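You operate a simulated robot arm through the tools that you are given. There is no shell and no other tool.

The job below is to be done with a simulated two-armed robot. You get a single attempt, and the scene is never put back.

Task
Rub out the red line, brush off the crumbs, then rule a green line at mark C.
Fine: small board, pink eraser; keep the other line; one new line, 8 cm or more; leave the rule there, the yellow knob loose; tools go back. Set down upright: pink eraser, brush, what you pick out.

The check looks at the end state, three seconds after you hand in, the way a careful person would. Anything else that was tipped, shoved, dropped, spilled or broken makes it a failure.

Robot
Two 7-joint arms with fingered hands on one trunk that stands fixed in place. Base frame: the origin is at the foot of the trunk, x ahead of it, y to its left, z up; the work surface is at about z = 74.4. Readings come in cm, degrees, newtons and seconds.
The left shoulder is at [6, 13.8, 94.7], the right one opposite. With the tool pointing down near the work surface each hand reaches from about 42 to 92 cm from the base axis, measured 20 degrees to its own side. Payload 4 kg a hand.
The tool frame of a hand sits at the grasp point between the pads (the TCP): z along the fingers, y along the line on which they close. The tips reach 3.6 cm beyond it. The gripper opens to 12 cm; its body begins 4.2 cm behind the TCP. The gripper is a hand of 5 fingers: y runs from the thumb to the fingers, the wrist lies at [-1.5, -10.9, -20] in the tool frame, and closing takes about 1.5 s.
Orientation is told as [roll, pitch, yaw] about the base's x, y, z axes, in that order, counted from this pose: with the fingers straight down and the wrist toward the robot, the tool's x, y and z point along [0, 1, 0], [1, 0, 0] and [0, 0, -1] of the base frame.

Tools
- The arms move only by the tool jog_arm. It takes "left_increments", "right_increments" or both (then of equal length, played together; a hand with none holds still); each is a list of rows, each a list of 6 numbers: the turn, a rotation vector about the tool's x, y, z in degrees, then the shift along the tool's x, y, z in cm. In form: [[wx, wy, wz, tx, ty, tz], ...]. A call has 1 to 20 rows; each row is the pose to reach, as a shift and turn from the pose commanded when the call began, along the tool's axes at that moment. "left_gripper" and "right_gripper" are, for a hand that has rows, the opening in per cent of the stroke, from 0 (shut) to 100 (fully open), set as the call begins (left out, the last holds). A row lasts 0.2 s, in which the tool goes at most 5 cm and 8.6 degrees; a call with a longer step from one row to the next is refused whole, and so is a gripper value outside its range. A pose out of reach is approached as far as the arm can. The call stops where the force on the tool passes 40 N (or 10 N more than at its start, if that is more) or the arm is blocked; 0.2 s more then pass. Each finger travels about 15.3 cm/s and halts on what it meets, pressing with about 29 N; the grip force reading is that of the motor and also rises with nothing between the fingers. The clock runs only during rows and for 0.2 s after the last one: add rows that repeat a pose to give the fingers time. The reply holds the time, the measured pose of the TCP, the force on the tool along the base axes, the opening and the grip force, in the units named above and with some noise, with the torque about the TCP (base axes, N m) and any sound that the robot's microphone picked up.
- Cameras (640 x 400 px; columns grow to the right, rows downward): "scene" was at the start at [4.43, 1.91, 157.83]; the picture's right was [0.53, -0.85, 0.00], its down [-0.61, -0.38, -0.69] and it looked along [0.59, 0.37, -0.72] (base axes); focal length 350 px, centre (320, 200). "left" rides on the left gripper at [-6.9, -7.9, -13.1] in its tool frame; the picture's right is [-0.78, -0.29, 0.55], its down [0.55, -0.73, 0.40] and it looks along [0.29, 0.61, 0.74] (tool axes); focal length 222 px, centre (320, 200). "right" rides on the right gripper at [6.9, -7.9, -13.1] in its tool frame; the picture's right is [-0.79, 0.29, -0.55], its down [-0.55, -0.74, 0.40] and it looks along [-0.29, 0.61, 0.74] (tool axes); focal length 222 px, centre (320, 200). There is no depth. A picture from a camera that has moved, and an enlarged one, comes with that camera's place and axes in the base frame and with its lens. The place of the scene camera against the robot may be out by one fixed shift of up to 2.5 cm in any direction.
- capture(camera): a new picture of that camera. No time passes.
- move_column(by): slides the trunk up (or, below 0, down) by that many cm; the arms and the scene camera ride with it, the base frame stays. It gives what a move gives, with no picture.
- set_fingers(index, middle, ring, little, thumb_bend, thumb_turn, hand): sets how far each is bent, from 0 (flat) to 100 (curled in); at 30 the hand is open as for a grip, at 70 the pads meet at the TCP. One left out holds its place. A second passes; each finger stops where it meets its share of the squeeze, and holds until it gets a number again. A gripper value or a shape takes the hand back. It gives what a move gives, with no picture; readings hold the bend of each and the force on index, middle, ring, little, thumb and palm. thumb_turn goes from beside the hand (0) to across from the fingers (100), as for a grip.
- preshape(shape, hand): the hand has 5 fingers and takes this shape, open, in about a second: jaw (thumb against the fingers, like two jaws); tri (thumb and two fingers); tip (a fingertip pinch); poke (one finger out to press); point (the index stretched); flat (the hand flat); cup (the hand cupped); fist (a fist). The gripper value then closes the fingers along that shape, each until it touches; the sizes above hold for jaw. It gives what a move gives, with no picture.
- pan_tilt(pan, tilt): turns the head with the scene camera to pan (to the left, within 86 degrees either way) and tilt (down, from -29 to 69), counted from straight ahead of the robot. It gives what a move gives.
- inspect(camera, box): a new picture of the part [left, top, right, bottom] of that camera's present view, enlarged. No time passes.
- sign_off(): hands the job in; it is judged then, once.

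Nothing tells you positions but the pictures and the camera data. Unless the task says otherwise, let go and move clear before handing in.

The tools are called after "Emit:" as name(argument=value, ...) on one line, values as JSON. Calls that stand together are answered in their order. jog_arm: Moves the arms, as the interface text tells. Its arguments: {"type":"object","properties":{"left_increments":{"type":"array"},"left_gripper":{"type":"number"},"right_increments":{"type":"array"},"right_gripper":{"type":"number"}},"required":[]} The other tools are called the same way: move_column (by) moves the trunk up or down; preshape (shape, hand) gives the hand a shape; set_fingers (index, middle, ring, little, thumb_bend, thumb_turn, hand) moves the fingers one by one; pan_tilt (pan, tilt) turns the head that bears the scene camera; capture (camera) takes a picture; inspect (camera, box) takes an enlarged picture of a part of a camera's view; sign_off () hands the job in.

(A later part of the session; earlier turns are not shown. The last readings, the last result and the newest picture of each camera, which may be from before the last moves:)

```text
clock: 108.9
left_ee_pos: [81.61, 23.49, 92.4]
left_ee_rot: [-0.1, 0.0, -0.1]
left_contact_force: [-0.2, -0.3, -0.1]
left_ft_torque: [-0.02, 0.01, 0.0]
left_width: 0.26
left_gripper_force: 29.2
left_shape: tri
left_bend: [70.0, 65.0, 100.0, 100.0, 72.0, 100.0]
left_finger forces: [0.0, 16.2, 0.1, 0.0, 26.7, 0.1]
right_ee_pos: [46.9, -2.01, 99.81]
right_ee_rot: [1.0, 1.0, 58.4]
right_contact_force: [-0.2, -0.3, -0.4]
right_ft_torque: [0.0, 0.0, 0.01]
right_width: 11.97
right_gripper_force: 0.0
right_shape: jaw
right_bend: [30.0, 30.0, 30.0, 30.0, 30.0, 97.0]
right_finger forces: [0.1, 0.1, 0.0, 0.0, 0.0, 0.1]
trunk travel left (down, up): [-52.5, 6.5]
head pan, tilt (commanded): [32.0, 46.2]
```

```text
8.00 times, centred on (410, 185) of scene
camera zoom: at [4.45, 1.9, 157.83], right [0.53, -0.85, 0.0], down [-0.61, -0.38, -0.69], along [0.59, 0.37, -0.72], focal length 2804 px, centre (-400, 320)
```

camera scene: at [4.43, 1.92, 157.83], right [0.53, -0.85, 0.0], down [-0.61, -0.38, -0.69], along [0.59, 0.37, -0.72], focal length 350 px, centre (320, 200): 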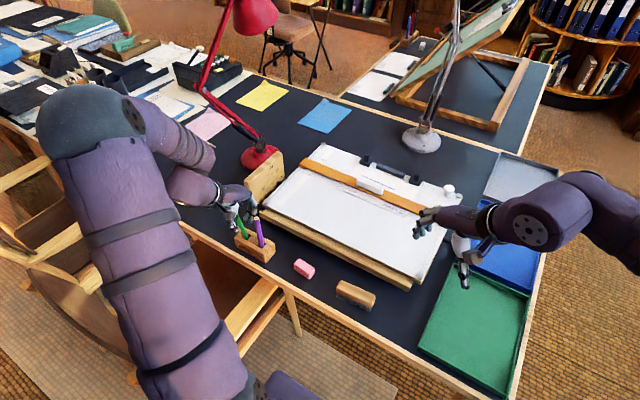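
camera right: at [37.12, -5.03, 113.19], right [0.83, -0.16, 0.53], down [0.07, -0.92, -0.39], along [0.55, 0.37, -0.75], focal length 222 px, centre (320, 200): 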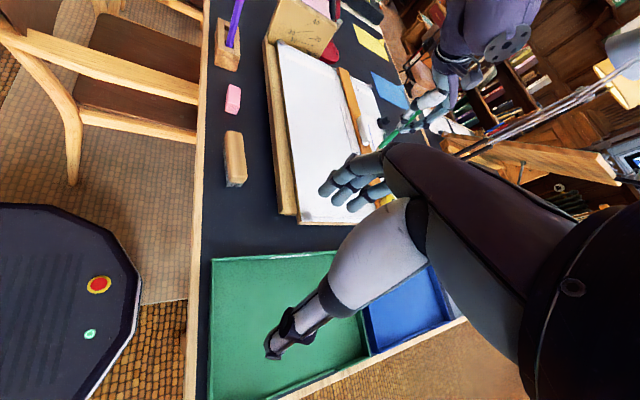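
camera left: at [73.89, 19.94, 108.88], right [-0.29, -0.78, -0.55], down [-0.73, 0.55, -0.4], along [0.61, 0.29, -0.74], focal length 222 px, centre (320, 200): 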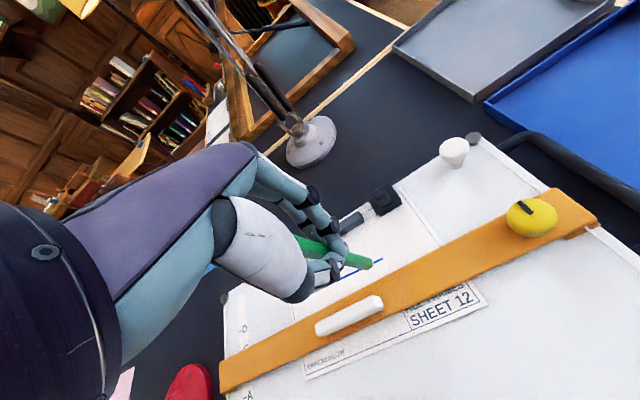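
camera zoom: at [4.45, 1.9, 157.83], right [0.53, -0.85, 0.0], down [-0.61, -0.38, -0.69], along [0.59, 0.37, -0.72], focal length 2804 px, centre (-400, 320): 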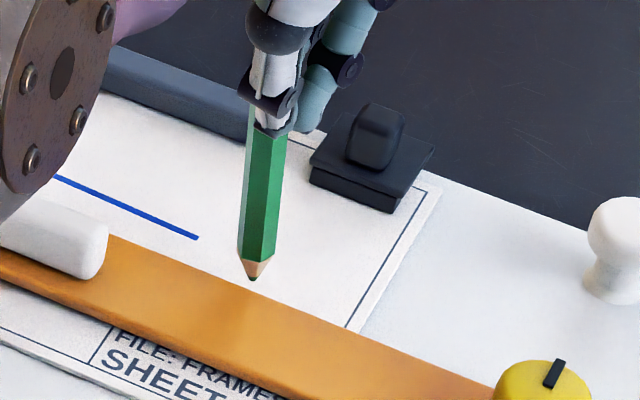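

The point is level with the rule's top and about 0.4 cm off its edge. I lower it gently until it touches the paper.

Emit:
jog_arm(left_increments=[[0, 0, 0, 0, 0, 0.25], [0, 0, 0, 0, 0, 0.5], [0, 0, 0, 0, 0, 0.5]], left_gripper=0)

Emit:
inspect(camera="scene", box=[390, 175, 430, 205])

```text
clock: 109.7
left_ee_pos: [81.35, 23.43, 92.05]
left_ee_rot: [0.0, 0.0, 0.0]
left_contact_force: [-0.2, 0.4, 0.5]
left_ft_torque: [-0.01, -0.04, 0.02]
left_width: 0.25
left_gripper_force: 29.0
left_shape: tri
left_bend: [70.0, 65.0, 100.0, 100.0, 72.0, 100.0]
left_finger forces: [0.0, 16.2, 0.2, 0.0, 26.6, 0.0]
right_ee_pos: [46.92, -1.93, 99.78]
right_ee_rot: [1.0, 0.9, 58.4]
right_contact_force: [0.6, -0.3, -0.1]
right_ft_torque: [0.02, 0.02, 0.03]
right_width: 11.99
right_gripper_force: 0.0
right_shape: jaw
right_bend: [30.0, 30.0, 30.0, 30.0, 30.0, 97.0]
right_finger forces: [0.1, 0.0, 0.0, 0.0, 0.0, 0.1]
trunk travel left (down, up): [-52.5, 6.5]
head pan, tilt (commanded): [32.0, 46.2]
```

```text
13.33 times, centred on (410, 190) of scene
camera zoom: at [4.45, 1.9, 157.83], right [0.53, -0.85, 0.0], down [-0.61, -0.38, -0.69], along [0.59, 0.37, -0.72], focal length 4673 px, centre (-880, 333)
```

zoom: 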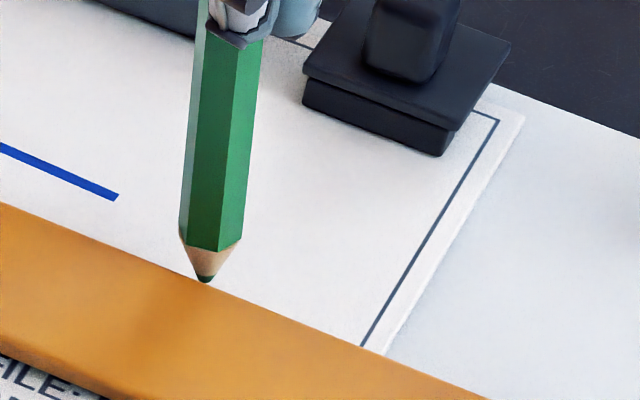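

The point is a couple of millimetres above the paper, about 0.4 cm from the edge. I shift it 0.08 cm closer and continue down in small steps to contact.

Emit:
jog_arm(left_increments=[[0, 0, 0, 0, -0.08, 0], [0, 0, 0, 0, -0.08, 0.1], [0, 0, 0, 0, -0.08, 0.2], [0, 0, 0, 0, -0.08, 0.2]], left_gripper=0)

```text
clock: 110.7
left_ee_pos: [81.49, 23.37, 91.91]
left_ee_rot: [0.0, 0.0, -0.1]
left_contact_force: [-1.0, 0.8, -0.4]
left_ft_torque: [0.0, 0.03, 0.0]
left_width: 0.25
left_gripper_force: 29.2
left_shape: tri
left_bend: [70.0, 65.0, 100.0, 100.0, 72.0, 100.0]
left_finger forces: [0.1, 16.4, 0.3, 0.1, 26.6, 0.1]
right_ee_pos: [46.92, -1.98, 99.95]
right_ee_rot: [0.9, 1.1, 58.4]
right_contact_force: [-0.2, -0.3, -0.3]
right_ft_torque: [0.0, 0.0, 0.0]
right_width: 11.98
right_gripper_force: 0.0
right_shape: jaw
right_bend: [30.0, 30.0, 30.0, 30.0, 30.0, 97.0]
right_finger forces: [0.1, 0.0, 0.0, 0.1, 0.0, 0.0]
trunk travel left (down, up): [-52.5, 6.5]
head pan, tilt (commanded): [32.0, 46.2]
```

Emit:
jog_arm(left_increments=[[0, 0, 0, 0, 0, 0.08], [0, 0, 0, 0, 0, 0.12], [0, 0, 0, 0, 0, 0.12]], left_gripper=0)

Emit:
inspect(camera="scene", box=[390, 175, 430, 205])

```text
clock: 111.5
left_ee_pos: [81.4, 23.46, 91.71]
left_ee_rot: [-0.1, 0.0, -0.1]
left_contact_force: [1.3, 0.6, 0.8]
left_ft_torque: [-0.02, -0.01, 0.0]
left_width: 0.23
left_gripper_force: 28.6
left_shape: tri
left_bend: [70.0, 65.0, 100.0, 100.0, 72.0, 100.0]
left_finger forces: [0.1, 16.6, 0.3, 0.0, 26.6, 0.0]
right_ee_pos: [46.89, -1.93, 99.74]
right_ee_rot: [1.1, 0.9, 58.5]
right_contact_force: [-0.3, -0.3, 0.1]
right_ft_torque: [0.01, -0.01, 0.0]
right_width: 11.98
right_gripper_force: 0.1
right_shape: jaw
right_bend: [30.0, 30.0, 30.0, 30.0, 30.0, 97.0]
right_finger forces: [0.0, 0.0, 0.1, 0.1, 0.0, 0.0]
trunk travel left (down, up): [-52.5, 6.5]
head pan, tilt (commanded): [32.0, 46.2]
```

```text
13.33 times, centred on (410, 190) of scene
camera zoom: at [4.45, 1.9, 157.83], right [0.53, -0.85, 0.0], down [-0.61, -0.38, -0.69], along [0.59, 0.37, -0.72], focal length 4673 px, centre (-880, 333)
```

zoom: 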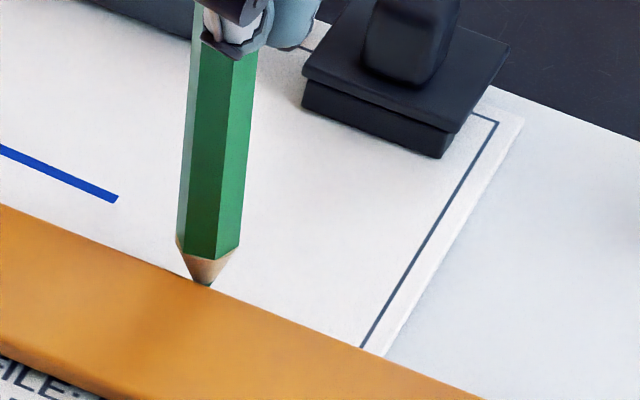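

The force is still within the noise. I go down another millimetre.

Emit:
jog_arm(left_increments=[[0, 0, 0, 0, 0, 0.05], [0, 0, 0, 0, 0, 0.1], [0, 0, 0, 0, 0, 0.1]], left_gripper=0)

```text
clock: 112.3
left_ee_pos: [81.44, 23.43, 91.63]
left_ee_rot: [-0.1, 0.0, -0.1]
left_contact_force: [0.8, -0.4, -0.2]
left_ft_torque: [-0.01, -0.08, 0.0]
left_width: 0.25
left_gripper_force: 29.3
left_shape: tri
left_bend: [70.0, 65.0, 100.0, 100.0, 72.0, 100.0]
left_finger forces: [0.0, 16.8, 0.3, 0.0, 26.7, 0.1]
right_ee_pos: [46.94, -2.0, 99.86]
right_ee_rot: [0.9, 1.0, 58.5]
right_contact_force: [-0.9, -0.5, 0.2]
right_ft_torque: [-0.01, -0.02, -0.02]
right_width: 12.0
right_gripper_force: 0.1
right_shape: jaw
right_bend: [30.0, 30.0, 30.0, 30.0, 30.0, 97.0]
right_finger forces: [0.0, 0.0, 0.0, 0.1, 0.0, 0.0]
trunk travel left (down, up): [-52.5, 6.5]
head pan, tilt (commanded): [32.0, 46.2]
```

Emit:
jog_arm(left_increments=[[0, 0, 0, 0, 0, 0.05], [0, 0, 0, 0, 0, 0.1], [0, 0, 0, 0, 0, 0.1]], left_gripper=0)

Emit:
inspect(camera="left", box=[340, 235, 420, 285])

Emit:
inspect(camera="scene", box=[390, 175, 430, 205])

```text
clock: 113.1
left_ee_pos: [81.36, 23.55, 91.6]
left_ee_rot: [0.0, 0.0, -0.1]
left_contact_force: [2.0, 0.3, 0.7]
left_ft_torque: [-0.04, -0.11, 0.01]
left_width: 0.26
left_gripper_force: 29.0
left_shape: tri
left_bend: [70.0, 65.0, 100.0, 100.0, 72.0, 100.0]
left_finger forces: [0.0, 17.1, 0.4, 0.0, 26.7, 0.0]
right_ee_pos: [46.89, -1.88, 99.8]
right_ee_rot: [1.0, 1.0, 58.4]
right_contact_force: [0.0, -0.3, -0.4]
right_ft_torque: [-0.02, -0.02, -0.03]
right_width: 12.0
right_gripper_force: 0.1
right_shape: jaw
right_bend: [30.0, 30.0, 30.0, 30.0, 30.0, 97.0]
right_finger forces: [0.0, 0.0, 0.1, 0.0, 0.1, 0.0]
trunk travel left (down, up): [-52.5, 6.5]
head pan, tilt (commanded): [32.0, 46.2]
```

```text
8.00 times, centred on (380, 260) of left
camera zoom: at [73.54, 16.53, 104.63], right [-0.29, -0.78, -0.55], down [-0.73, 0.55, -0.4], along [0.61, 0.29, -0.74], focal length 1777 px, centre (-160, -280)
```

zoom: 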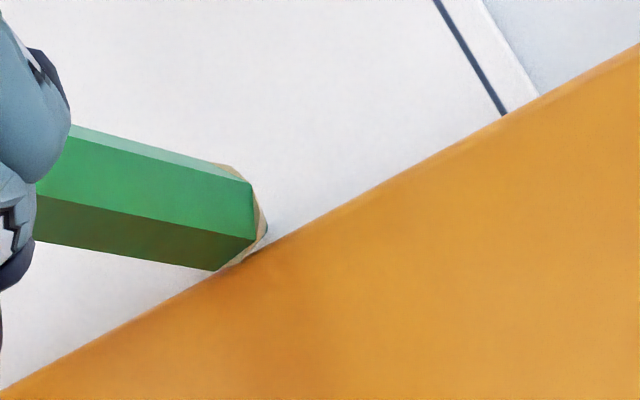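

```text
13.33 times, centred on (410, 190) of scene
camera zoom: at [4.45, 1.9, 157.83], right [0.53, -0.85, 0.0], down [-0.61, -0.38, -0.69], along [0.59, 0.37, -0.72], focal length 4673 px, centre (-880, 333)
```

zoom: 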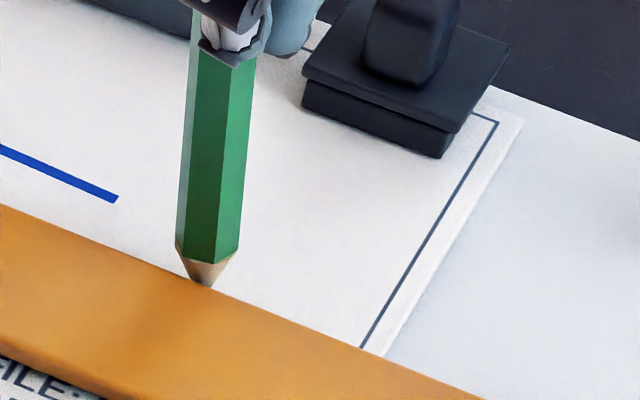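

The reading shows a light sideways push: the pencil's cone is touching the rule's edge rather than the paper. I lift a little, move 0.2 cm away from the edge, and try again.

Emit:
jog_arm(left_increments=[[0, 0, 0, 0, 0, -0.3], [0, 0, 0, 0, 0, -0.7], [0, 0, 0, 0, 0.1, -0.7], [0, 0, 0, 0, 0.2, -0.7], [0, 0, 0, 0, 0.2, -0.7]], left_gripper=0)

Emit:
inspect(camera="left", box=[340, 235, 420, 285])

Emit:
inspect(camera="scene", box=[390, 175, 430, 205])

```text
clock: 114.3
left_ee_pos: [81.61, 23.6, 92.3]
left_ee_rot: [0.0, 0.0, -0.1]
left_contact_force: [-0.4, -0.2, -0.3]
left_ft_torque: [-0.01, 0.0, -0.01]
left_width: 0.26
left_gripper_force: 28.8
left_shape: tri
left_bend: [70.0, 65.0, 100.0, 100.0, 72.0, 100.0]
left_finger forces: [0.1, 16.2, 0.1, 0.0, 26.8, 0.1]
right_ee_pos: [46.87, -1.93, 99.86]
right_ee_rot: [1.1, 1.0, 58.4]
right_contact_force: [0.4, -0.4, 0.2]
right_ft_torque: [-0.03, 0.03, -0.04]
right_width: 11.99
right_gripper_force: 0.0
right_shape: jaw
right_bend: [30.0, 30.0, 30.0, 30.0, 30.0, 97.0]
right_finger forces: [0.0, 0.0, 0.0, 0.0, 0.0, 0.1]
trunk travel left (down, up): [-52.5, 6.5]
head pan, tilt (commanded): [32.0, 46.2]
```

```text
8.00 times, centred on (380, 260) of left
camera zoom: at [73.73, 16.54, 105.33], right [-0.29, -0.78, -0.55], down [-0.73, 0.55, -0.4], along [0.61, 0.29, -0.74], focal length 1777 px, centre (-160, -280)
```

zoom: 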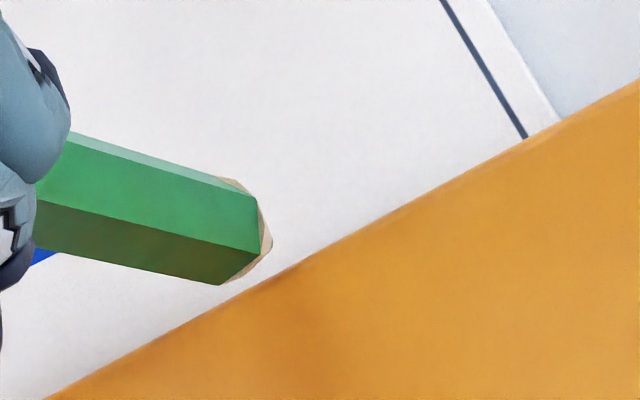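

```text
13.33 times, centred on (410, 190) of scene
camera zoom: at [4.45, 1.9, 157.83], right [0.53, -0.85, 0.0], down [-0.61, -0.38, -0.69], along [0.59, 0.37, -0.72], focal length 4673 px, centre (-880, 333)
```

zoom: 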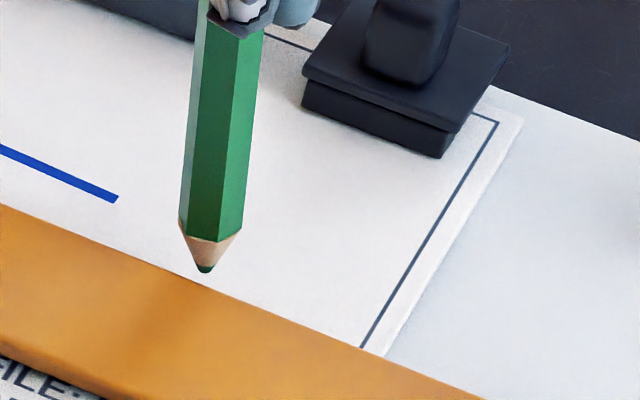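

The pencil sprang back and no mark was made. With about 0.45 cm between point and edge I lower again to the paper.

Emit:
jog_arm(left_increments=[[0, 0, 0, 0, -0.05, 0.2], [0, 0, 0, 0, -0.05, 0.4], [0, 0, 0, 0, -0.05, 0.55], [0, 0, 0, 0, -0.05, 0.55]], left_gripper=0)

```text
clock: 115.3
left_ee_pos: [81.56, 23.52, 91.68]
left_ee_rot: [0.1, 0.0, 0.1]
left_contact_force: [-0.2, -0.1, 0.2]
left_ft_torque: [-0.02, -0.03, -0.01]
left_width: 0.24
left_gripper_force: 29.0
left_shape: tri
left_bend: [70.0, 65.0, 100.0, 100.0, 72.0, 100.0]
left_finger forces: [0.1, 16.2, 0.2, 0.0, 26.8, 0.0]
right_ee_pos: [46.92, -1.99, 99.92]
right_ee_rot: [1.0, 1.1, 58.5]
right_contact_force: [0.7, 0.4, -0.3]
right_ft_torque: [0.0, -0.02, 0.0]
right_width: 11.99
right_gripper_force: 0.1
right_shape: jaw
right_bend: [30.0, 30.0, 30.0, 30.0, 30.0, 97.0]
right_finger forces: [0.0, 0.0, 0.1, 0.1, 0.0, 0.0]
trunk travel left (down, up): [-52.5, 6.5]
head pan, tilt (commanded): [32.0, 46.2]
```

Emit:
jog_arm(left_increments=[[0, 0, 0, 0, 0, 0.05], [0, 0, 0, 0, 0, 0.1], [0, 0, 0, 0, 0, 0.1]], left_gripper=0)

Emit:
inspect(camera="left", box=[340, 235, 420, 285])

Emit:
inspect(camera="scene", box=[390, 175, 430, 205])

```text
clock: 116.1
left_ee_pos: [81.66, 23.51, 91.51]
left_ee_rot: [0.0, 0.0, 0.1]
left_contact_force: [-0.3, 0.6, 0.2]
left_ft_torque: [0.0, -0.03, -0.01]
left_width: 0.24
left_gripper_force: 29.1
left_shape: tri
left_bend: [70.0, 65.0, 100.0, 100.0, 72.0, 100.0]
left_finger forces: [0.0, 16.3, 0.2, 0.1, 26.9, 0.0]
right_ee_pos: [46.95, -1.92, 99.86]
right_ee_rot: [1.0, 1.0, 58.4]
right_contact_force: [0.5, -0.9, -0.8]
right_ft_torque: [-0.02, -0.03, -0.01]
right_width: 11.99
right_gripper_force: 0.1
right_shape: jaw
right_bend: [30.0, 30.0, 30.0, 30.0, 30.0, 97.0]
right_finger forces: [0.0, 0.1, 0.1, 0.0, 0.1, 0.1]
trunk travel left (down, up): [-52.5, 6.5]
head pan, tilt (commanded): [32.0, 46.2]
```

```text
8.00 times, centred on (380, 260) of left
camera zoom: at [73.73, 16.49, 104.67], right [-0.29, -0.78, -0.55], down [-0.73, 0.55, -0.4], along [0.61, 0.29, -0.74], focal length 1777 px, centre (-160, -280)
```

zoom: 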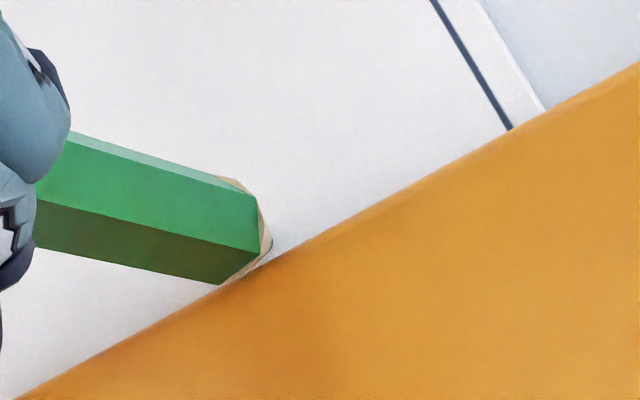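

```text
13.33 times, centred on (410, 190) of scene
camera zoom: at [4.45, 1.9, 157.83], right [0.53, -0.85, 0.0], down [-0.61, -0.38, -0.69], along [0.59, 0.37, -0.72], focal length 4673 px, centre (-880, 333)
```

zoom: 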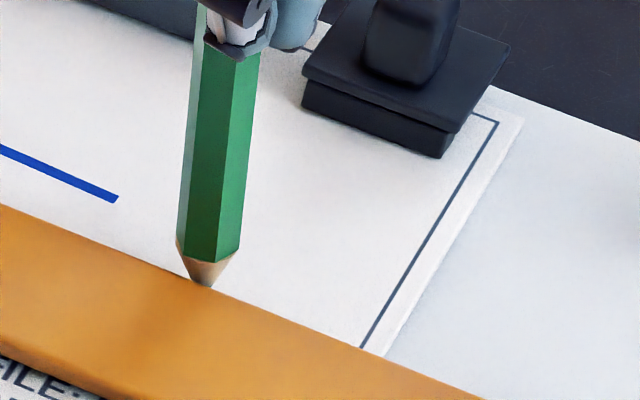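

No contact yet and the pencil hasn't shifted. I continue down in tenths.

Emit:
jog_arm(left_increments=[[0, 0, 0, 0, 0, 0.05], [0, 0, 0, 0, 0, 0.1], [0, 0, 0, 0, 0, 0.1]], left_gripper=0)

```text
clock: 116.9
left_ee_pos: [81.63, 23.38, 91.52]
left_ee_rot: [0.0, 0.0, 0.0]
left_contact_force: [0.0, 0.4, 0.5]
left_ft_torque: [0.01, -0.03, 0.01]
left_width: 0.23
left_gripper_force: 29.2
left_shape: tri
left_bend: [70.0, 65.0, 100.0, 100.0, 72.0, 100.0]
left_finger forces: [0.0, 16.5, 0.3, 0.0, 26.7, 0.0]
right_ee_pos: [46.88, -1.88, 99.94]
right_ee_rot: [1.0, 1.0, 58.4]
right_contact_force: [-0.1, 0.0, -0.9]
right_ft_torque: [0.01, -0.02, 0.0]
right_width: 11.98
right_gripper_force: 0.0
right_shape: jaw
right_bend: [30.0, 30.0, 30.0, 30.0, 30.0, 97.0]
right_finger forces: [0.0, 0.0, 0.0, 0.0, 0.0, 0.1]
trunk travel left (down, up): [-52.5, 6.5]
head pan, tilt (commanded): [32.0, 46.2]
```

Emit:
jog_arm(left_increments=[[0, 0, 0, 0, 0, 0.05], [0, 0, 0, 0, 0, 0.1], [0, 0, 0, 0, 0, 0.1]], left_gripper=0)

Emit:
inspect(camera="left", box=[340, 235, 420, 285])

```text
clock: 117.7
left_ee_pos: [81.54, 23.43, 91.48]
left_ee_rot: [0.0, -0.2, 0.1]
left_contact_force: [0.2, 0.5, 3.4]
left_ft_torque: [0.02, -0.04, 0.01]
left_width: 0.25
left_gripper_force: 29.6
left_shape: tri
left_bend: [70.0, 65.0, 100.0, 100.0, 72.0, 100.0]
left_finger forces: [0.0, 17.2, 0.4, 0.1, 27.5, 0.0]
right_ee_pos: [46.91, -1.95, 99.92]
right_ee_rot: [0.9, 1.1, 58.3]
right_contact_force: [-0.4, 0.5, -0.2]
right_ft_torque: [0.04, -0.03, -0.01]
right_width: 11.98
right_gripper_force: 0.1
right_shape: jaw
right_bend: [30.0, 30.0, 30.0, 30.0, 30.0, 97.0]
right_finger forces: [0.1, 0.1, 0.0, 0.0, 0.1, 0.0]
trunk travel left (down, up): [-52.5, 6.5]
head pan, tilt (commanded): [32.0, 46.2]
```

```text
8.00 times, centred on (380, 260) of left
camera zoom: at [73.71, 16.51, 104.54], right [-0.29, -0.78, -0.55], down [-0.73, 0.55, -0.4], along [0.61, 0.29, -0.74], focal length 1777 px, centre (-160, -280)
```

zoom: 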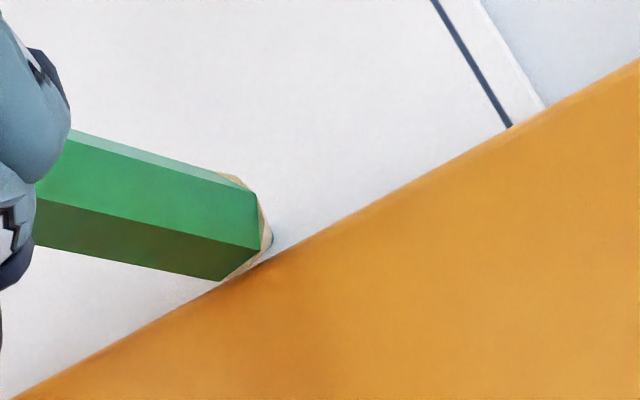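

The point is on the paper with 3.4 N straight down and no sideways push. I start drawing slowly to the left along the rule, first 3 cm.

Emit:
jog_arm(left_increments=[[0, 0, 0, 0.5, 0, -0.02], [0, 0, 0, 1.0, 0, -0.02], [0, 0, 0, 1.5, 0, -0.02], [0, 0, 0, 2.0, 0, -0.02], [0, 0, 0, 2.5, 0, -0.02], [0, 0, 0, 3.0, 0, -0.02]], left_gripper=0)

Emit:
inspect(camera="left", box=[340, 200, 460, 285])

Emit:
inspect(camera="scene", box=[380, 160, 440, 210])

```text
clock: 119.1
left_ee_pos: [81.53, 26.31, 91.44]
left_ee_rot: [0.0, 0.0, -0.2]
left_contact_force: [1.1, -3.0, 2.8]
left_ft_torque: [-0.36, -0.25, 0.03]
left_width: 0.22
left_gripper_force: 29.0
left_shape: tri
left_bend: [70.0, 65.0, 99.0, 100.0, 72.0, 100.0]
left_finger forces: [0.1, 17.0, 6.6, 0.0, 28.9, 0.0]
right_ee_pos: [46.91, -2.01, 99.75]
right_ee_rot: [1.0, 1.0, 58.4]
right_contact_force: [0.2, -1.0, -0.6]
right_ft_torque: [0.01, -0.05, 0.0]
right_width: 11.98
right_gripper_force: 0.0
right_shape: jaw
right_bend: [30.0, 30.0, 30.0, 30.0, 30.0, 97.0]
right_finger forces: [0.0, 0.0, 0.0, 0.0, 0.1, 0.0]
trunk travel left (down, up): [-52.5, 6.5]
head pan, tilt (commanded): [32.0, 46.2]
```

```text
4.71 times, centred on (400, 242) of left
camera zoom: at [73.7, 19.46, 104.5], right [-0.29, -0.78, -0.55], down [-0.73, 0.55, -0.4], along [0.61, 0.29, -0.74], focal length 1045 px, centre (-56, 0)
```

zoom: 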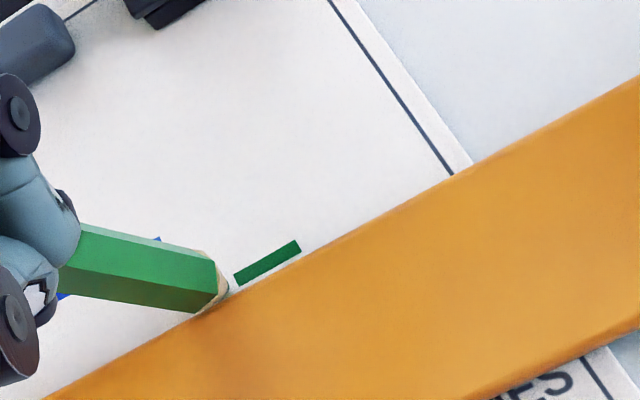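

```text
8.00 times, centred on (410, 185) of scene
camera zoom: at [4.43, 1.87, 157.83], right [0.53, -0.85, 0.0], down [-0.61, -0.38, -0.69], along [0.59, 0.37, -0.72], focal length 2804 px, centre (-400, 320)
```

zoom: 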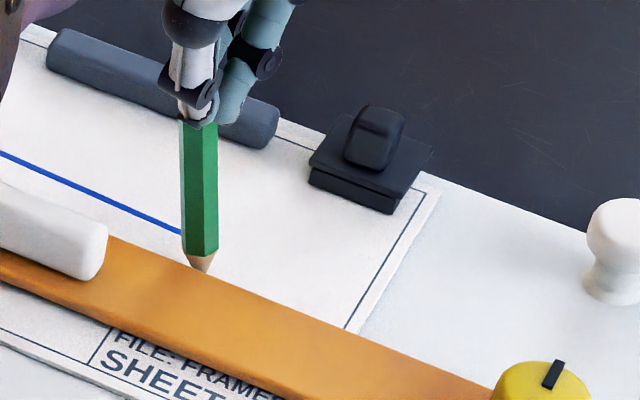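

A green line is forming just above the rule's edge. The point drags about 0.7 cm behind with the ring finger now supporting the pencil, so I continue in short pieces, keeping an eye on the contact force.

Emit:
jog_arm(left_increments=[[0, 0, 0, 0.3, 0, 0], [0, 0, 0, 0.6, 0, 0], [0, 0, 0, 0.9, 0, 0], [0, 0, 0, 1.2, 0, 0], [0, 0, 0, 1.5, 0, 0], [0, 0, 0, 1.8, 0, 0], [0, 0, 0, 2.1, 0, 0]], left_gripper=0)

Emit:
inspect(camera="left", box=[340, 200, 460, 285])

```text
clock: 120.7
left_ee_pos: [81.67, 28.6, 91.43]
left_ee_rot: [0.0, 0.0, 0.1]
left_contact_force: [1.5, -1.9, 2.8]
left_ft_torque: [-0.25, -0.24, 0.04]
left_width: 0.18
left_gripper_force: 28.5
left_shape: tri
left_bend: [70.0, 65.0, 99.0, 100.0, 72.0, 100.0]
left_finger forces: [0.0, 17.1, 5.1, 0.0, 28.8, 0.0]
right_ee_pos: [46.94, -1.96, 99.82]
right_ee_rot: [0.9, 1.1, 58.4]
right_contact_force: [0.0, 0.2, -0.6]
right_ft_torque: [-0.01, 0.0, 0.01]
right_width: 11.99
right_gripper_force: 0.1
right_shape: jaw
right_bend: [30.0, 30.0, 30.0, 30.0, 30.0, 97.0]
right_finger forces: [0.0, 0.0, 0.0, 0.0, 0.0, 0.0]
trunk travel left (down, up): [-52.5, 6.5]
head pan, tilt (commanded): [32.0, 46.2]
```

```text
4.71 times, centred on (400, 242) of left
camera zoom: at [73.72, 21.61, 104.52], right [-0.29, -0.78, -0.55], down [-0.73, 0.55, -0.4], along [0.61, 0.29, -0.74], focal length 1045 px, centre (-56, 0)
```

zoom: 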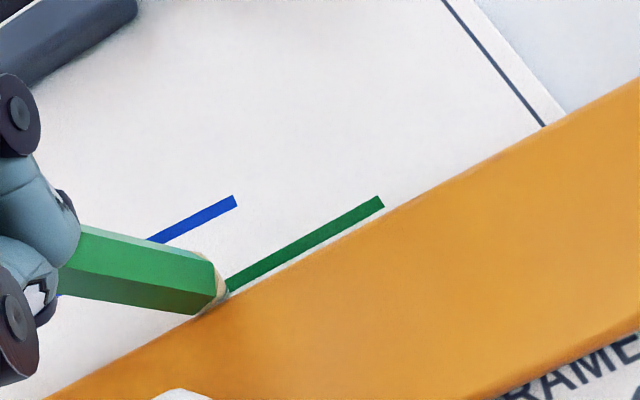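

The line grows cleanly and the rule hasn't moved. I continue another 3.2 cm.

Emit:
jog_arm(left_increments=[[0, 0, 0, 0.4, 0, 0], [0, 0, 0, 0.8, 0, 0], [0, 0, 0, 1.2, 0, 0], [0, 0, 0, 1.6, 0, 0], [0, 0, 0, 2.0, 0, 0], [0, 0, 0, 2.4, 0, 0], [0, 0, 0, 2.8, 0, 0], [0, 0, 0, 3.2, 0, 0]], left_gripper=0)

Emit:
inspect(camera="left", box=[340, 180, 500, 285])

```text
clock: 122.5
left_ee_pos: [81.55, 31.7, 91.33]
left_ee_rot: [0.0, 0.0, -0.1]
left_contact_force: [1.8, -1.6, 2.5]
left_ft_torque: [-0.23, -0.21, 0.02]
left_width: 0.2
left_gripper_force: 28.8
left_shape: tri
left_bend: [70.0, 65.0, 99.0, 100.0, 72.0, 100.0]
left_finger forces: [0.0, 17.2, 4.7, 0.0, 28.6, 0.0]
right_ee_pos: [46.95, -2.02, 99.96]
right_ee_rot: [1.0, 1.1, 58.4]
right_contact_force: [0.5, -0.3, 0.3]
right_ft_torque: [-0.01, 0.01, -0.02]
right_width: 12.0
right_gripper_force: 0.0
right_shape: jaw
right_bend: [30.0, 30.0, 30.0, 30.0, 30.0, 97.0]
right_finger forces: [0.1, 0.0, 0.0, 0.1, 0.0, 0.0]
trunk travel left (down, up): [-52.5, 6.5]
head pan, tilt (commanded): [32.0, 46.2]
```

```text
3.81 times, centred on (420, 232) of left
camera zoom: at [73.73, 24.76, 104.52], right [-0.29, -0.78, -0.55], down [-0.73, 0.55, -0.4], along [0.61, 0.29, -0.74], focal length 846 px, centre (-61, 76)
```

zoom: 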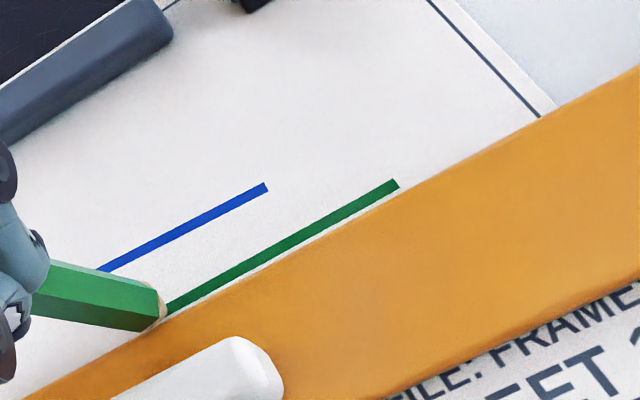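

The line is straight and parallel to the rule, about 7.4 cm so far. I finish with another 3.4 cm, then lift straight off.

Emit:
jog_arm(left_increments=[[0, 0, 0, 0.4, 0, 0], [0, 0, 0, 0.8, 0, 0], [0, 0, 0, 1.2, 0, 0], [0, 0, 0, 1.6, 0, 0], [0, 0, 0, 2.0, 0, 0], [0, 0, 0, 2.4, 0, 0], [0, 0, 0, 2.8, 0, 0], [0, 0, 0, 3.2, 0, 0], [0, 0, 0, 3.4, 0, 0]], left_gripper=0)

Emit:
jog_arm(left_increments=[[0, 0, 0, 0, 0, -0.5], [0, 0, 0, 0, 0, -1.5], [0, 0, 0, 0, 0, -4], [0, 0, 0, 0, 0, -8], [0, 0, 0, 0, 0, -8]], left_gripper=0)

Emit:
capture(camera="left")

Emit:
inspect(camera="left", box=[320, 150, 520, 290])

```text
clock: 124.5
left_ee_pos: [81.61, 35.16, 91.33]
left_ee_rot: [0.0, 0.0, -0.1]
left_contact_force: [1.7, -1.2, 2.9]
left_ft_torque: [-0.27, -0.19, 0.02]
left_width: 0.19
left_gripper_force: 29.2
left_shape: tri
left_bend: [70.0, 65.0, 99.0, 100.0, 72.0, 100.0]
left_finger forces: [0.1, 17.1, 5.2, 0.1, 29.1, 0.1]
right_ee_pos: [47.0, -2.03, 99.86]
right_ee_rot: [1.0, 1.0, 58.4]
right_contact_force: [0.1, 0.4, 0.1]
right_ft_torque: [0.01, 0.03, 0.03]
right_width: 12.01
right_gripper_force: 0.2
right_shape: jaw
right_bend: [30.0, 30.0, 30.0, 30.0, 30.0, 97.0]
right_finger forces: [0.1, 0.0, 0.2, 0.0, 0.0, 0.0]
trunk travel left (down, up): [-52.5, 6.5]
head pan, tilt (commanded): [32.0, 46.2]
```

```text
clock: 125.7
left_ee_pos: [81.52, 35.04, 99.32]
left_ee_rot: [0.0, 0.0, 0.0]
left_contact_force: [1.2, 0.1, 0.2]
left_ft_torque: [0.01, 0.01, -0.02]
left_width: 0.21
left_gripper_force: 29.1
left_shape: tri
left_bend: [70.0, 65.0, 100.0, 100.0, 72.0, 100.0]
left_finger forces: [0.1, 17.0, 0.2, 0.0, 28.1, 0.1]
right_ee_pos: [46.87, -1.94, 99.82]
right_ee_rot: [1.0, 1.0, 58.4]
right_contact_force: [-0.2, 0.9, 0.6]
right_ft_torque: [-0.02, -0.02, -0.01]
right_width: 12.02
right_gripper_force: 0.1
right_shape: jaw
right_bend: [30.0, 30.0, 30.0, 30.0, 30.0, 97.0]
right_finger forces: [0.0, 0.0, 0.1, 0.0, 0.0, 0.0]
trunk travel left (down, up): [-52.5, 6.5]
head pan, tilt (commanded): [32.0, 46.2]
```

```text
taken
camera left: at [73.72, 28.22, 112.59], right [-0.29, -0.78, -0.55], down [-0.73, 0.55, -0.4], along [0.61, 0.29, -0.74], focal length 222 px, centre (320, 200)
```

left: 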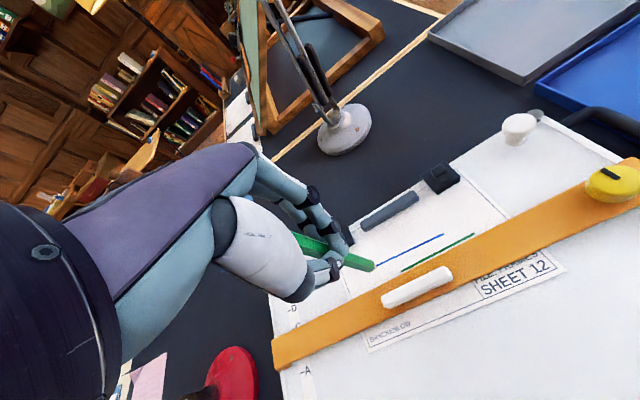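

```text
2.86 times, centred on (420, 220) of left
camera zoom: at [73.72, 28.22, 112.59], right [-0.29, -0.78, -0.55], down [-0.73, 0.55, -0.4], along [0.61, 0.29, -0.74], focal length 635 px, centre (34, 143)
```

zoom: 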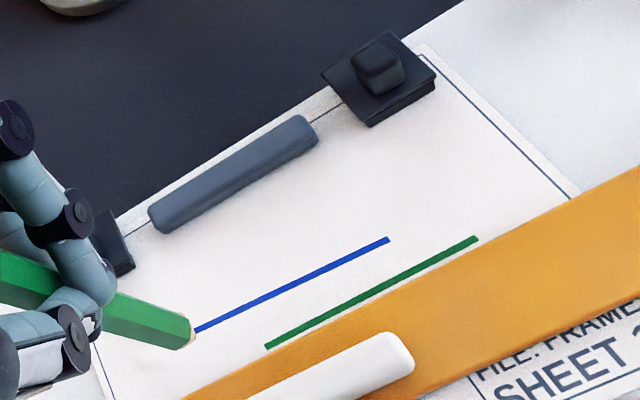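

The green line is drawn: about 10.5 cm, straight, close above the rule's edge, with the blue line untouched. Before putting the pencil back I re-measure its point in the hand.

Emit:
inspect(camera="left", box=[340, 235, 420, 285])

Emit:
inspect(camera="scene", box=[360, 130, 440, 190])

Emit:
capture(camera="scene")

```text
8.00 times, centred on (380, 260) of left
camera zoom: at [73.72, 28.22, 112.59], right [-0.29, -0.78, -0.55], down [-0.73, 0.55, -0.4], along [0.61, 0.29, -0.74], focal length 1777 px, centre (-160, -280)
```

zoom: 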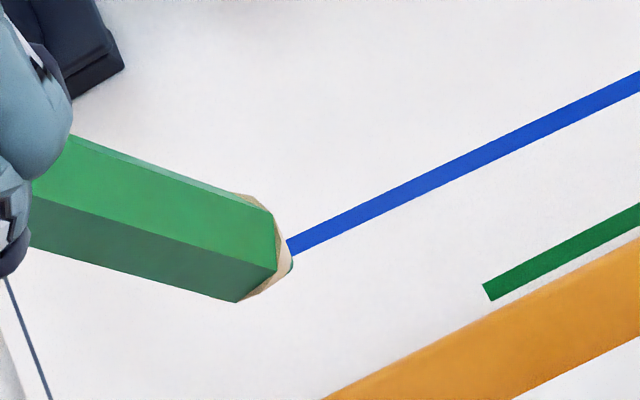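

```text
6.67 times, centred on (400, 160) of scene
camera zoom: at [4.47, 1.91, 157.83], right [0.53, -0.85, 0.0], down [-0.61, -0.38, -0.69], along [0.59, 0.37, -0.72], focal length 2336 px, centre (-213, 467)
```

zoom: 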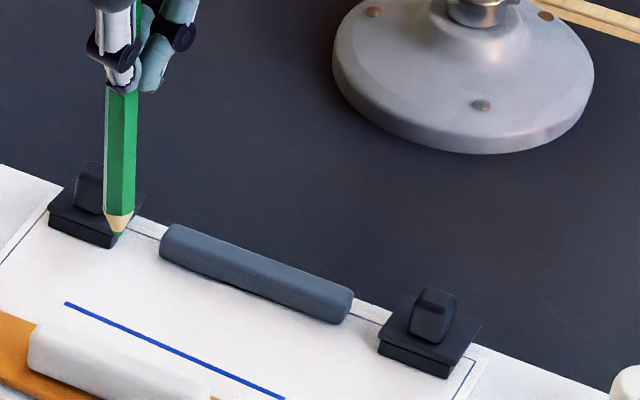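

```text
taken
camera scene: at [4.47, 1.91, 157.83], right [0.53, -0.85, 0.0], down [-0.61, -0.38, -0.69], along [0.59, 0.37, -0.72], focal length 350 px, centre (320, 200)
```

scene: 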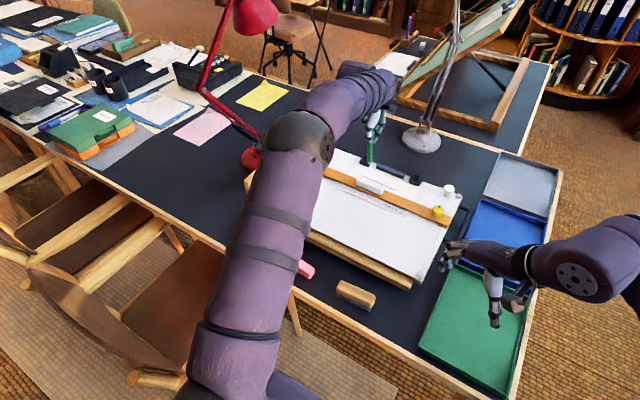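

The point's offset has shifted slightly to about (-0.42, 0.13, 12.1), with a small lean that I'll correct with the hand. I carry the pencil back high over to the stand and stop above its empty slot.

Emit:
jog_arm(left_increments=[[0, 0, 0, 0, -1, -3], [0, 0, 0, 1, -4, -4.5], [0, 0, 0, 3, -8, -4.5], [0, 0, 0, 5, -12, -4.5], [0, 0, 0, 7, -16, -4.5], [0, 0, 0, 9, -20, -4.5], [0, 0, 0, 11, -24, -4.5], [0, 0, 0, 13, -28, -4.5], [0, 0, 0, 16, -31.5, -4.5], [1.5, 0.7, 0, 18.5, -34.5, -4.5], [3.3, 1.5, 0, 19.5, -36.4, -4.5], [3.3, 1.5, 0, 19.5, -36.4, -2], [3.3, 1.5, 0, 19.5, -36.4, 1], [3.3, 1.5, 0, 19.5, -36.4, 1]], left_gripper=0)

Emit:
capture(camera="left")

Emit:
inspect(camera="left", box=[320, 180, 480, 305])

Emit:
inspect(camera="scene", box=[210, 170, 310, 265])

Emit:
capture(camera="right")

```text
clock: 128.7
left_ee_pos: [45.1, 54.78, 98.54]
left_ee_rot: [1.5, 3.4, 0.1]
left_contact_force: [-0.7, -0.3, -0.2]
left_ft_torque: [0.05, -0.03, 0.0]
left_width: 0.2
left_gripper_force: 29.3
left_shape: tri
left_bend: [70.0, 65.0, 100.0, 100.0, 72.0, 100.0]
left_finger forces: [0.0, 16.5, 0.1, 0.0, 27.3, 0.1]
right_ee_pos: [47.0, -1.98, 99.7]
right_ee_rot: [0.9, 1.0, 58.4]
right_contact_force: [0.4, 0.6, -0.1]
right_ft_torque: [0.0, 0.0, 0.03]
right_width: 11.99
right_gripper_force: 0.0
right_shape: jaw
right_bend: [30.0, 30.0, 30.0, 30.0, 30.0, 97.0]
right_finger forces: [0.1, 0.0, 0.0, 0.0, 0.1, 0.0]
trunk travel left (down, up): [-52.5, 6.5]
head pan, tilt (commanded): [32.0, 46.2]
```

```text
taken
camera left: at [38.01, 47.48, 111.81], right [-0.32, -0.77, -0.55], down [-0.76, 0.56, -0.34], along [0.57, 0.31, -0.76], focal length 222 px, centre (320, 200)
```

left: 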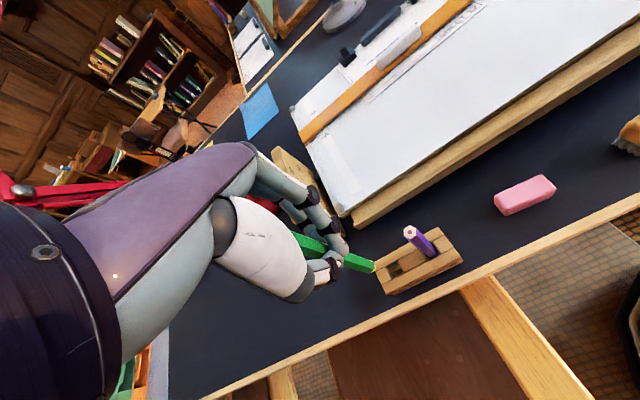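

```text
3.20 times, centred on (400, 242) of left
camera zoom: at [38.01, 47.48, 111.81], right [-0.32, -0.77, -0.55], down [-0.76, 0.56, -0.34], along [0.57, 0.31, -0.76], focal length 711 px, centre (64, 64)
```

zoom: 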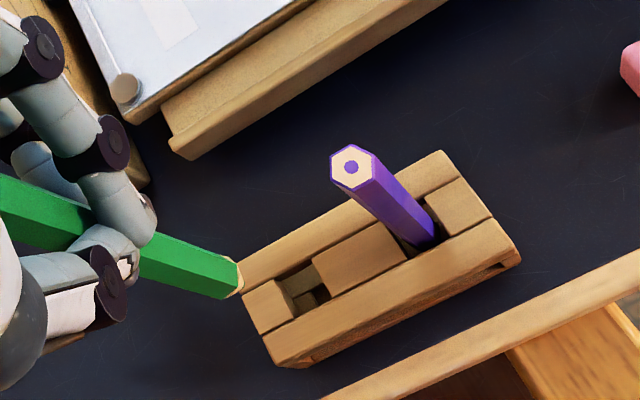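

```text
4.21 times, centred on (260, 218) of scene
camera zoom: at [4.42, 1.9, 157.83], right [0.53, -0.85, 0.0], down [-0.61, -0.38, -0.69], along [0.59, 0.37, -0.72], focal length 1476 px, centre (573, 126)
```

zoom: 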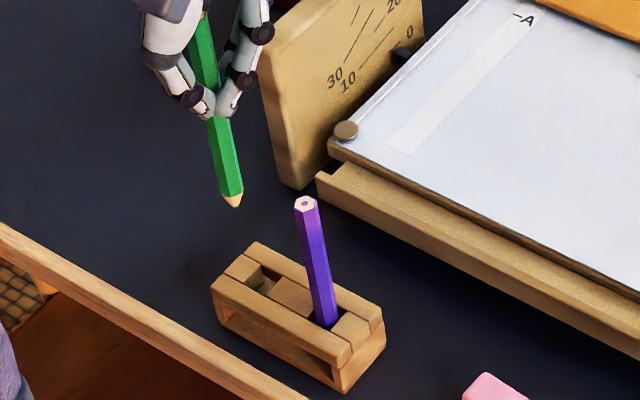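

```text
taken
camera right: at [37.11, -5.04, 113.19], right [0.83, -0.16, 0.53], down [0.07, -0.92, -0.39], along [0.55, 0.37, -0.75], focal length 222 px, centre (320, 200)
```

right: 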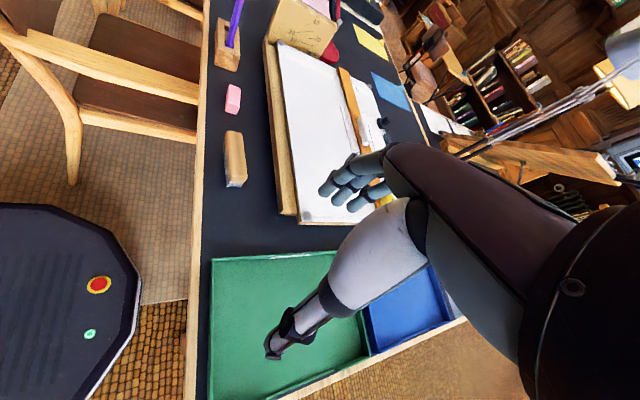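

The empty slot is visible beside the purple pencil. I zoom in to measure the slot opening and the point together.

Emit:
inspect(camera="left", box=[370, 250, 434, 290])

Emit:
inspect(camera="scene", box=[250, 210, 310, 260])

Emit:
inspect(camera="right", box=[195, 0, 265, 80])

```text
10.00 times, centred on (402, 270) of left
camera zoom: at [38.01, 47.48, 111.81], right [-0.32, -0.77, -0.55], down [-0.76, 0.56, -0.34], along [0.57, 0.31, -0.76], focal length 2221 px, centre (-500, -500)
```

zoom: 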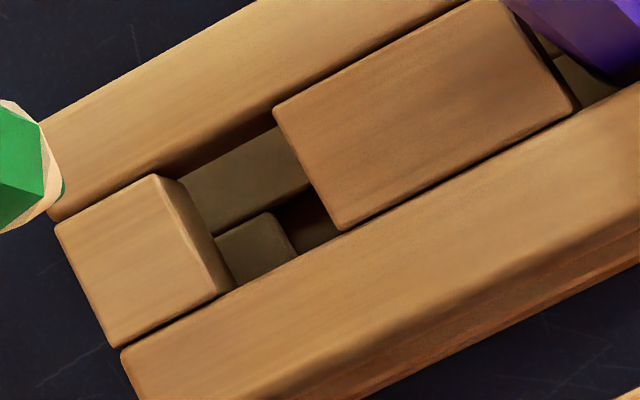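

```text
8.00 times, centred on (280, 235) of scene
camera zoom: at [4.42, 1.9, 157.83], right [0.53, -0.85, 0.0], down [-0.61, -0.38, -0.69], along [0.59, 0.37, -0.72], focal length 2804 px, centre (640, -80)
```

zoom: 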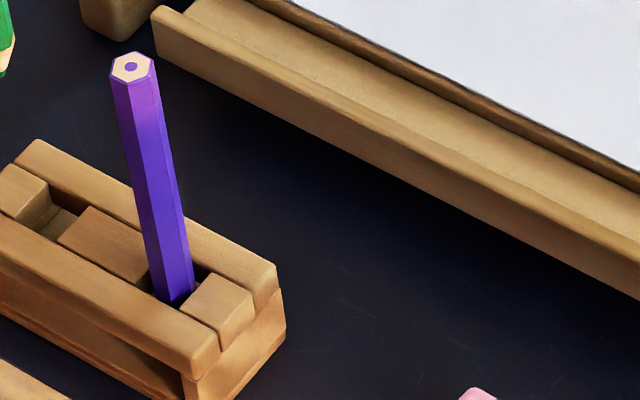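

```text
5.00 times, centred on (230, 40) of right
camera zoom: at [37.11, -5.04, 113.19], right [0.83, -0.16, 0.53], down [0.07, -0.92, -0.39], along [0.55, 0.37, -0.75], focal length 1111 px, centre (770, 1000)
```

zoom: 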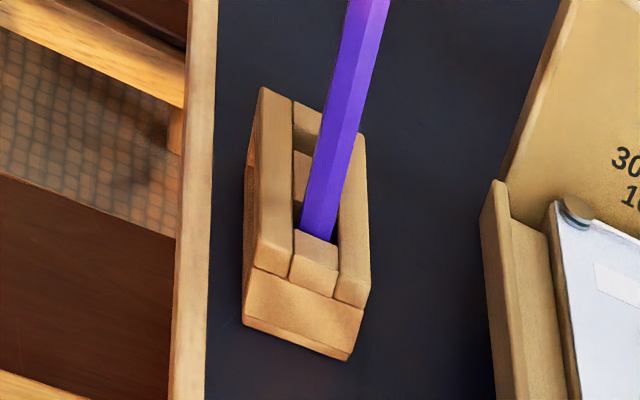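

The slot is about 1.9 cm square, centred near (45.1, 54.55), and the point is about 0.65 cm short of it. I correct and lower the point to just above the slot.

Emit:
jog_arm(left_increments=[[0, 0, 0, -0.1, 0.4, 1.5], [0, 0, 0, -0.2, 0.7, 3.5], [0, 0, 0, -0.3, 0.95, 5.5], [0, 0, 0, -0.33, 1.06, 6.9], [0, 0, 0, -0.33, 1.06, 6.9], [0, 0, 0, -0.33, 1.06, 6.9]], left_gripper=0)

Emit:
inspect(camera="left", box=[350, 220, 446, 280])

Emit:
inspect(camera="scene", box=[220, 190, 300, 260])

Emit:
inspect(camera="right", box=[195, 0, 265, 80])

```text
clock: 130.1
left_ee_pos: [45.88, 54.53, 91.39]
left_ee_rot: [1.4, 3.3, 0.0]
left_contact_force: [-0.3, 0.7, 0.0]
left_ft_torque: [-0.04, 0.02, 0.01]
left_width: 0.21
left_gripper_force: 29.3
left_shape: tri
left_bend: [70.0, 65.0, 100.0, 100.0, 72.0, 100.0]
left_finger forces: [0.0, 16.4, 0.1, 0.0, 27.2, 0.0]
right_ee_pos: [46.88, -1.96, 99.74]
right_ee_rot: [1.0, 1.0, 58.4]
right_contact_force: [0.2, 0.0, -0.3]
right_ft_torque: [-0.01, 0.04, 0.0]
right_width: 12.0
right_gripper_force: 0.0
right_shape: jaw
right_bend: [30.0, 30.0, 30.0, 30.0, 30.0, 97.0]
right_finger forces: [0.1, 0.0, 0.0, 0.0, 0.1, 0.1]
trunk travel left (down, up): [-52.5, 6.5]
head pan, tilt (commanded): [32.0, 46.2]
```

```text
6.67 times, centred on (398, 250) of left
camera zoom: at [38.68, 47.27, 104.82], right [-0.32, -0.77, -0.55], down [-0.76, 0.56, -0.34], along [0.57, 0.31, -0.76], focal length 1481 px, centre (-200, -133)
```

zoom: 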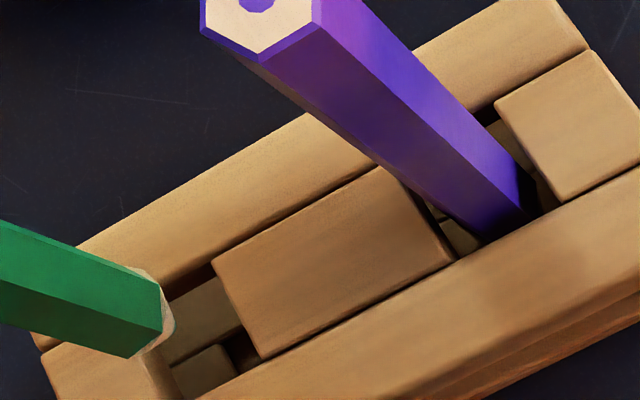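

```text
5.71 times, centred on (260, 225) of scene
camera zoom: at [4.44, 1.91, 157.83], right [0.53, -0.85, 0.0], down [-0.61, -0.38, -0.69], along [0.59, 0.37, -0.72], focal length 2003 px, centre (663, 57)
```

zoom: 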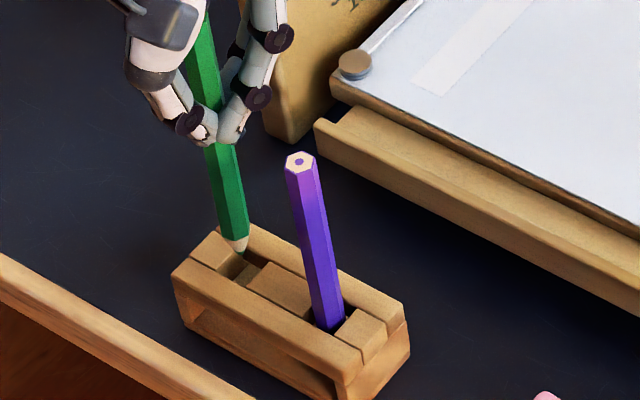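

```text
5.00 times, centred on (230, 40) of right
camera zoom: at [37.12, -5.03, 113.19], right [0.83, -0.16, 0.53], down [0.07, -0.92, -0.39], along [0.55, 0.37, -0.75], focal length 1111 px, centre (770, 1000)
```

zoom: 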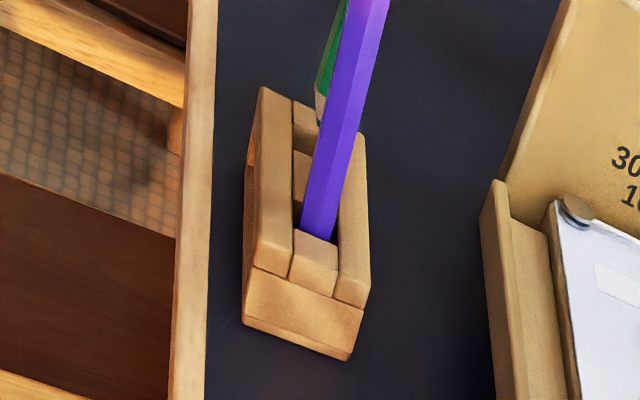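

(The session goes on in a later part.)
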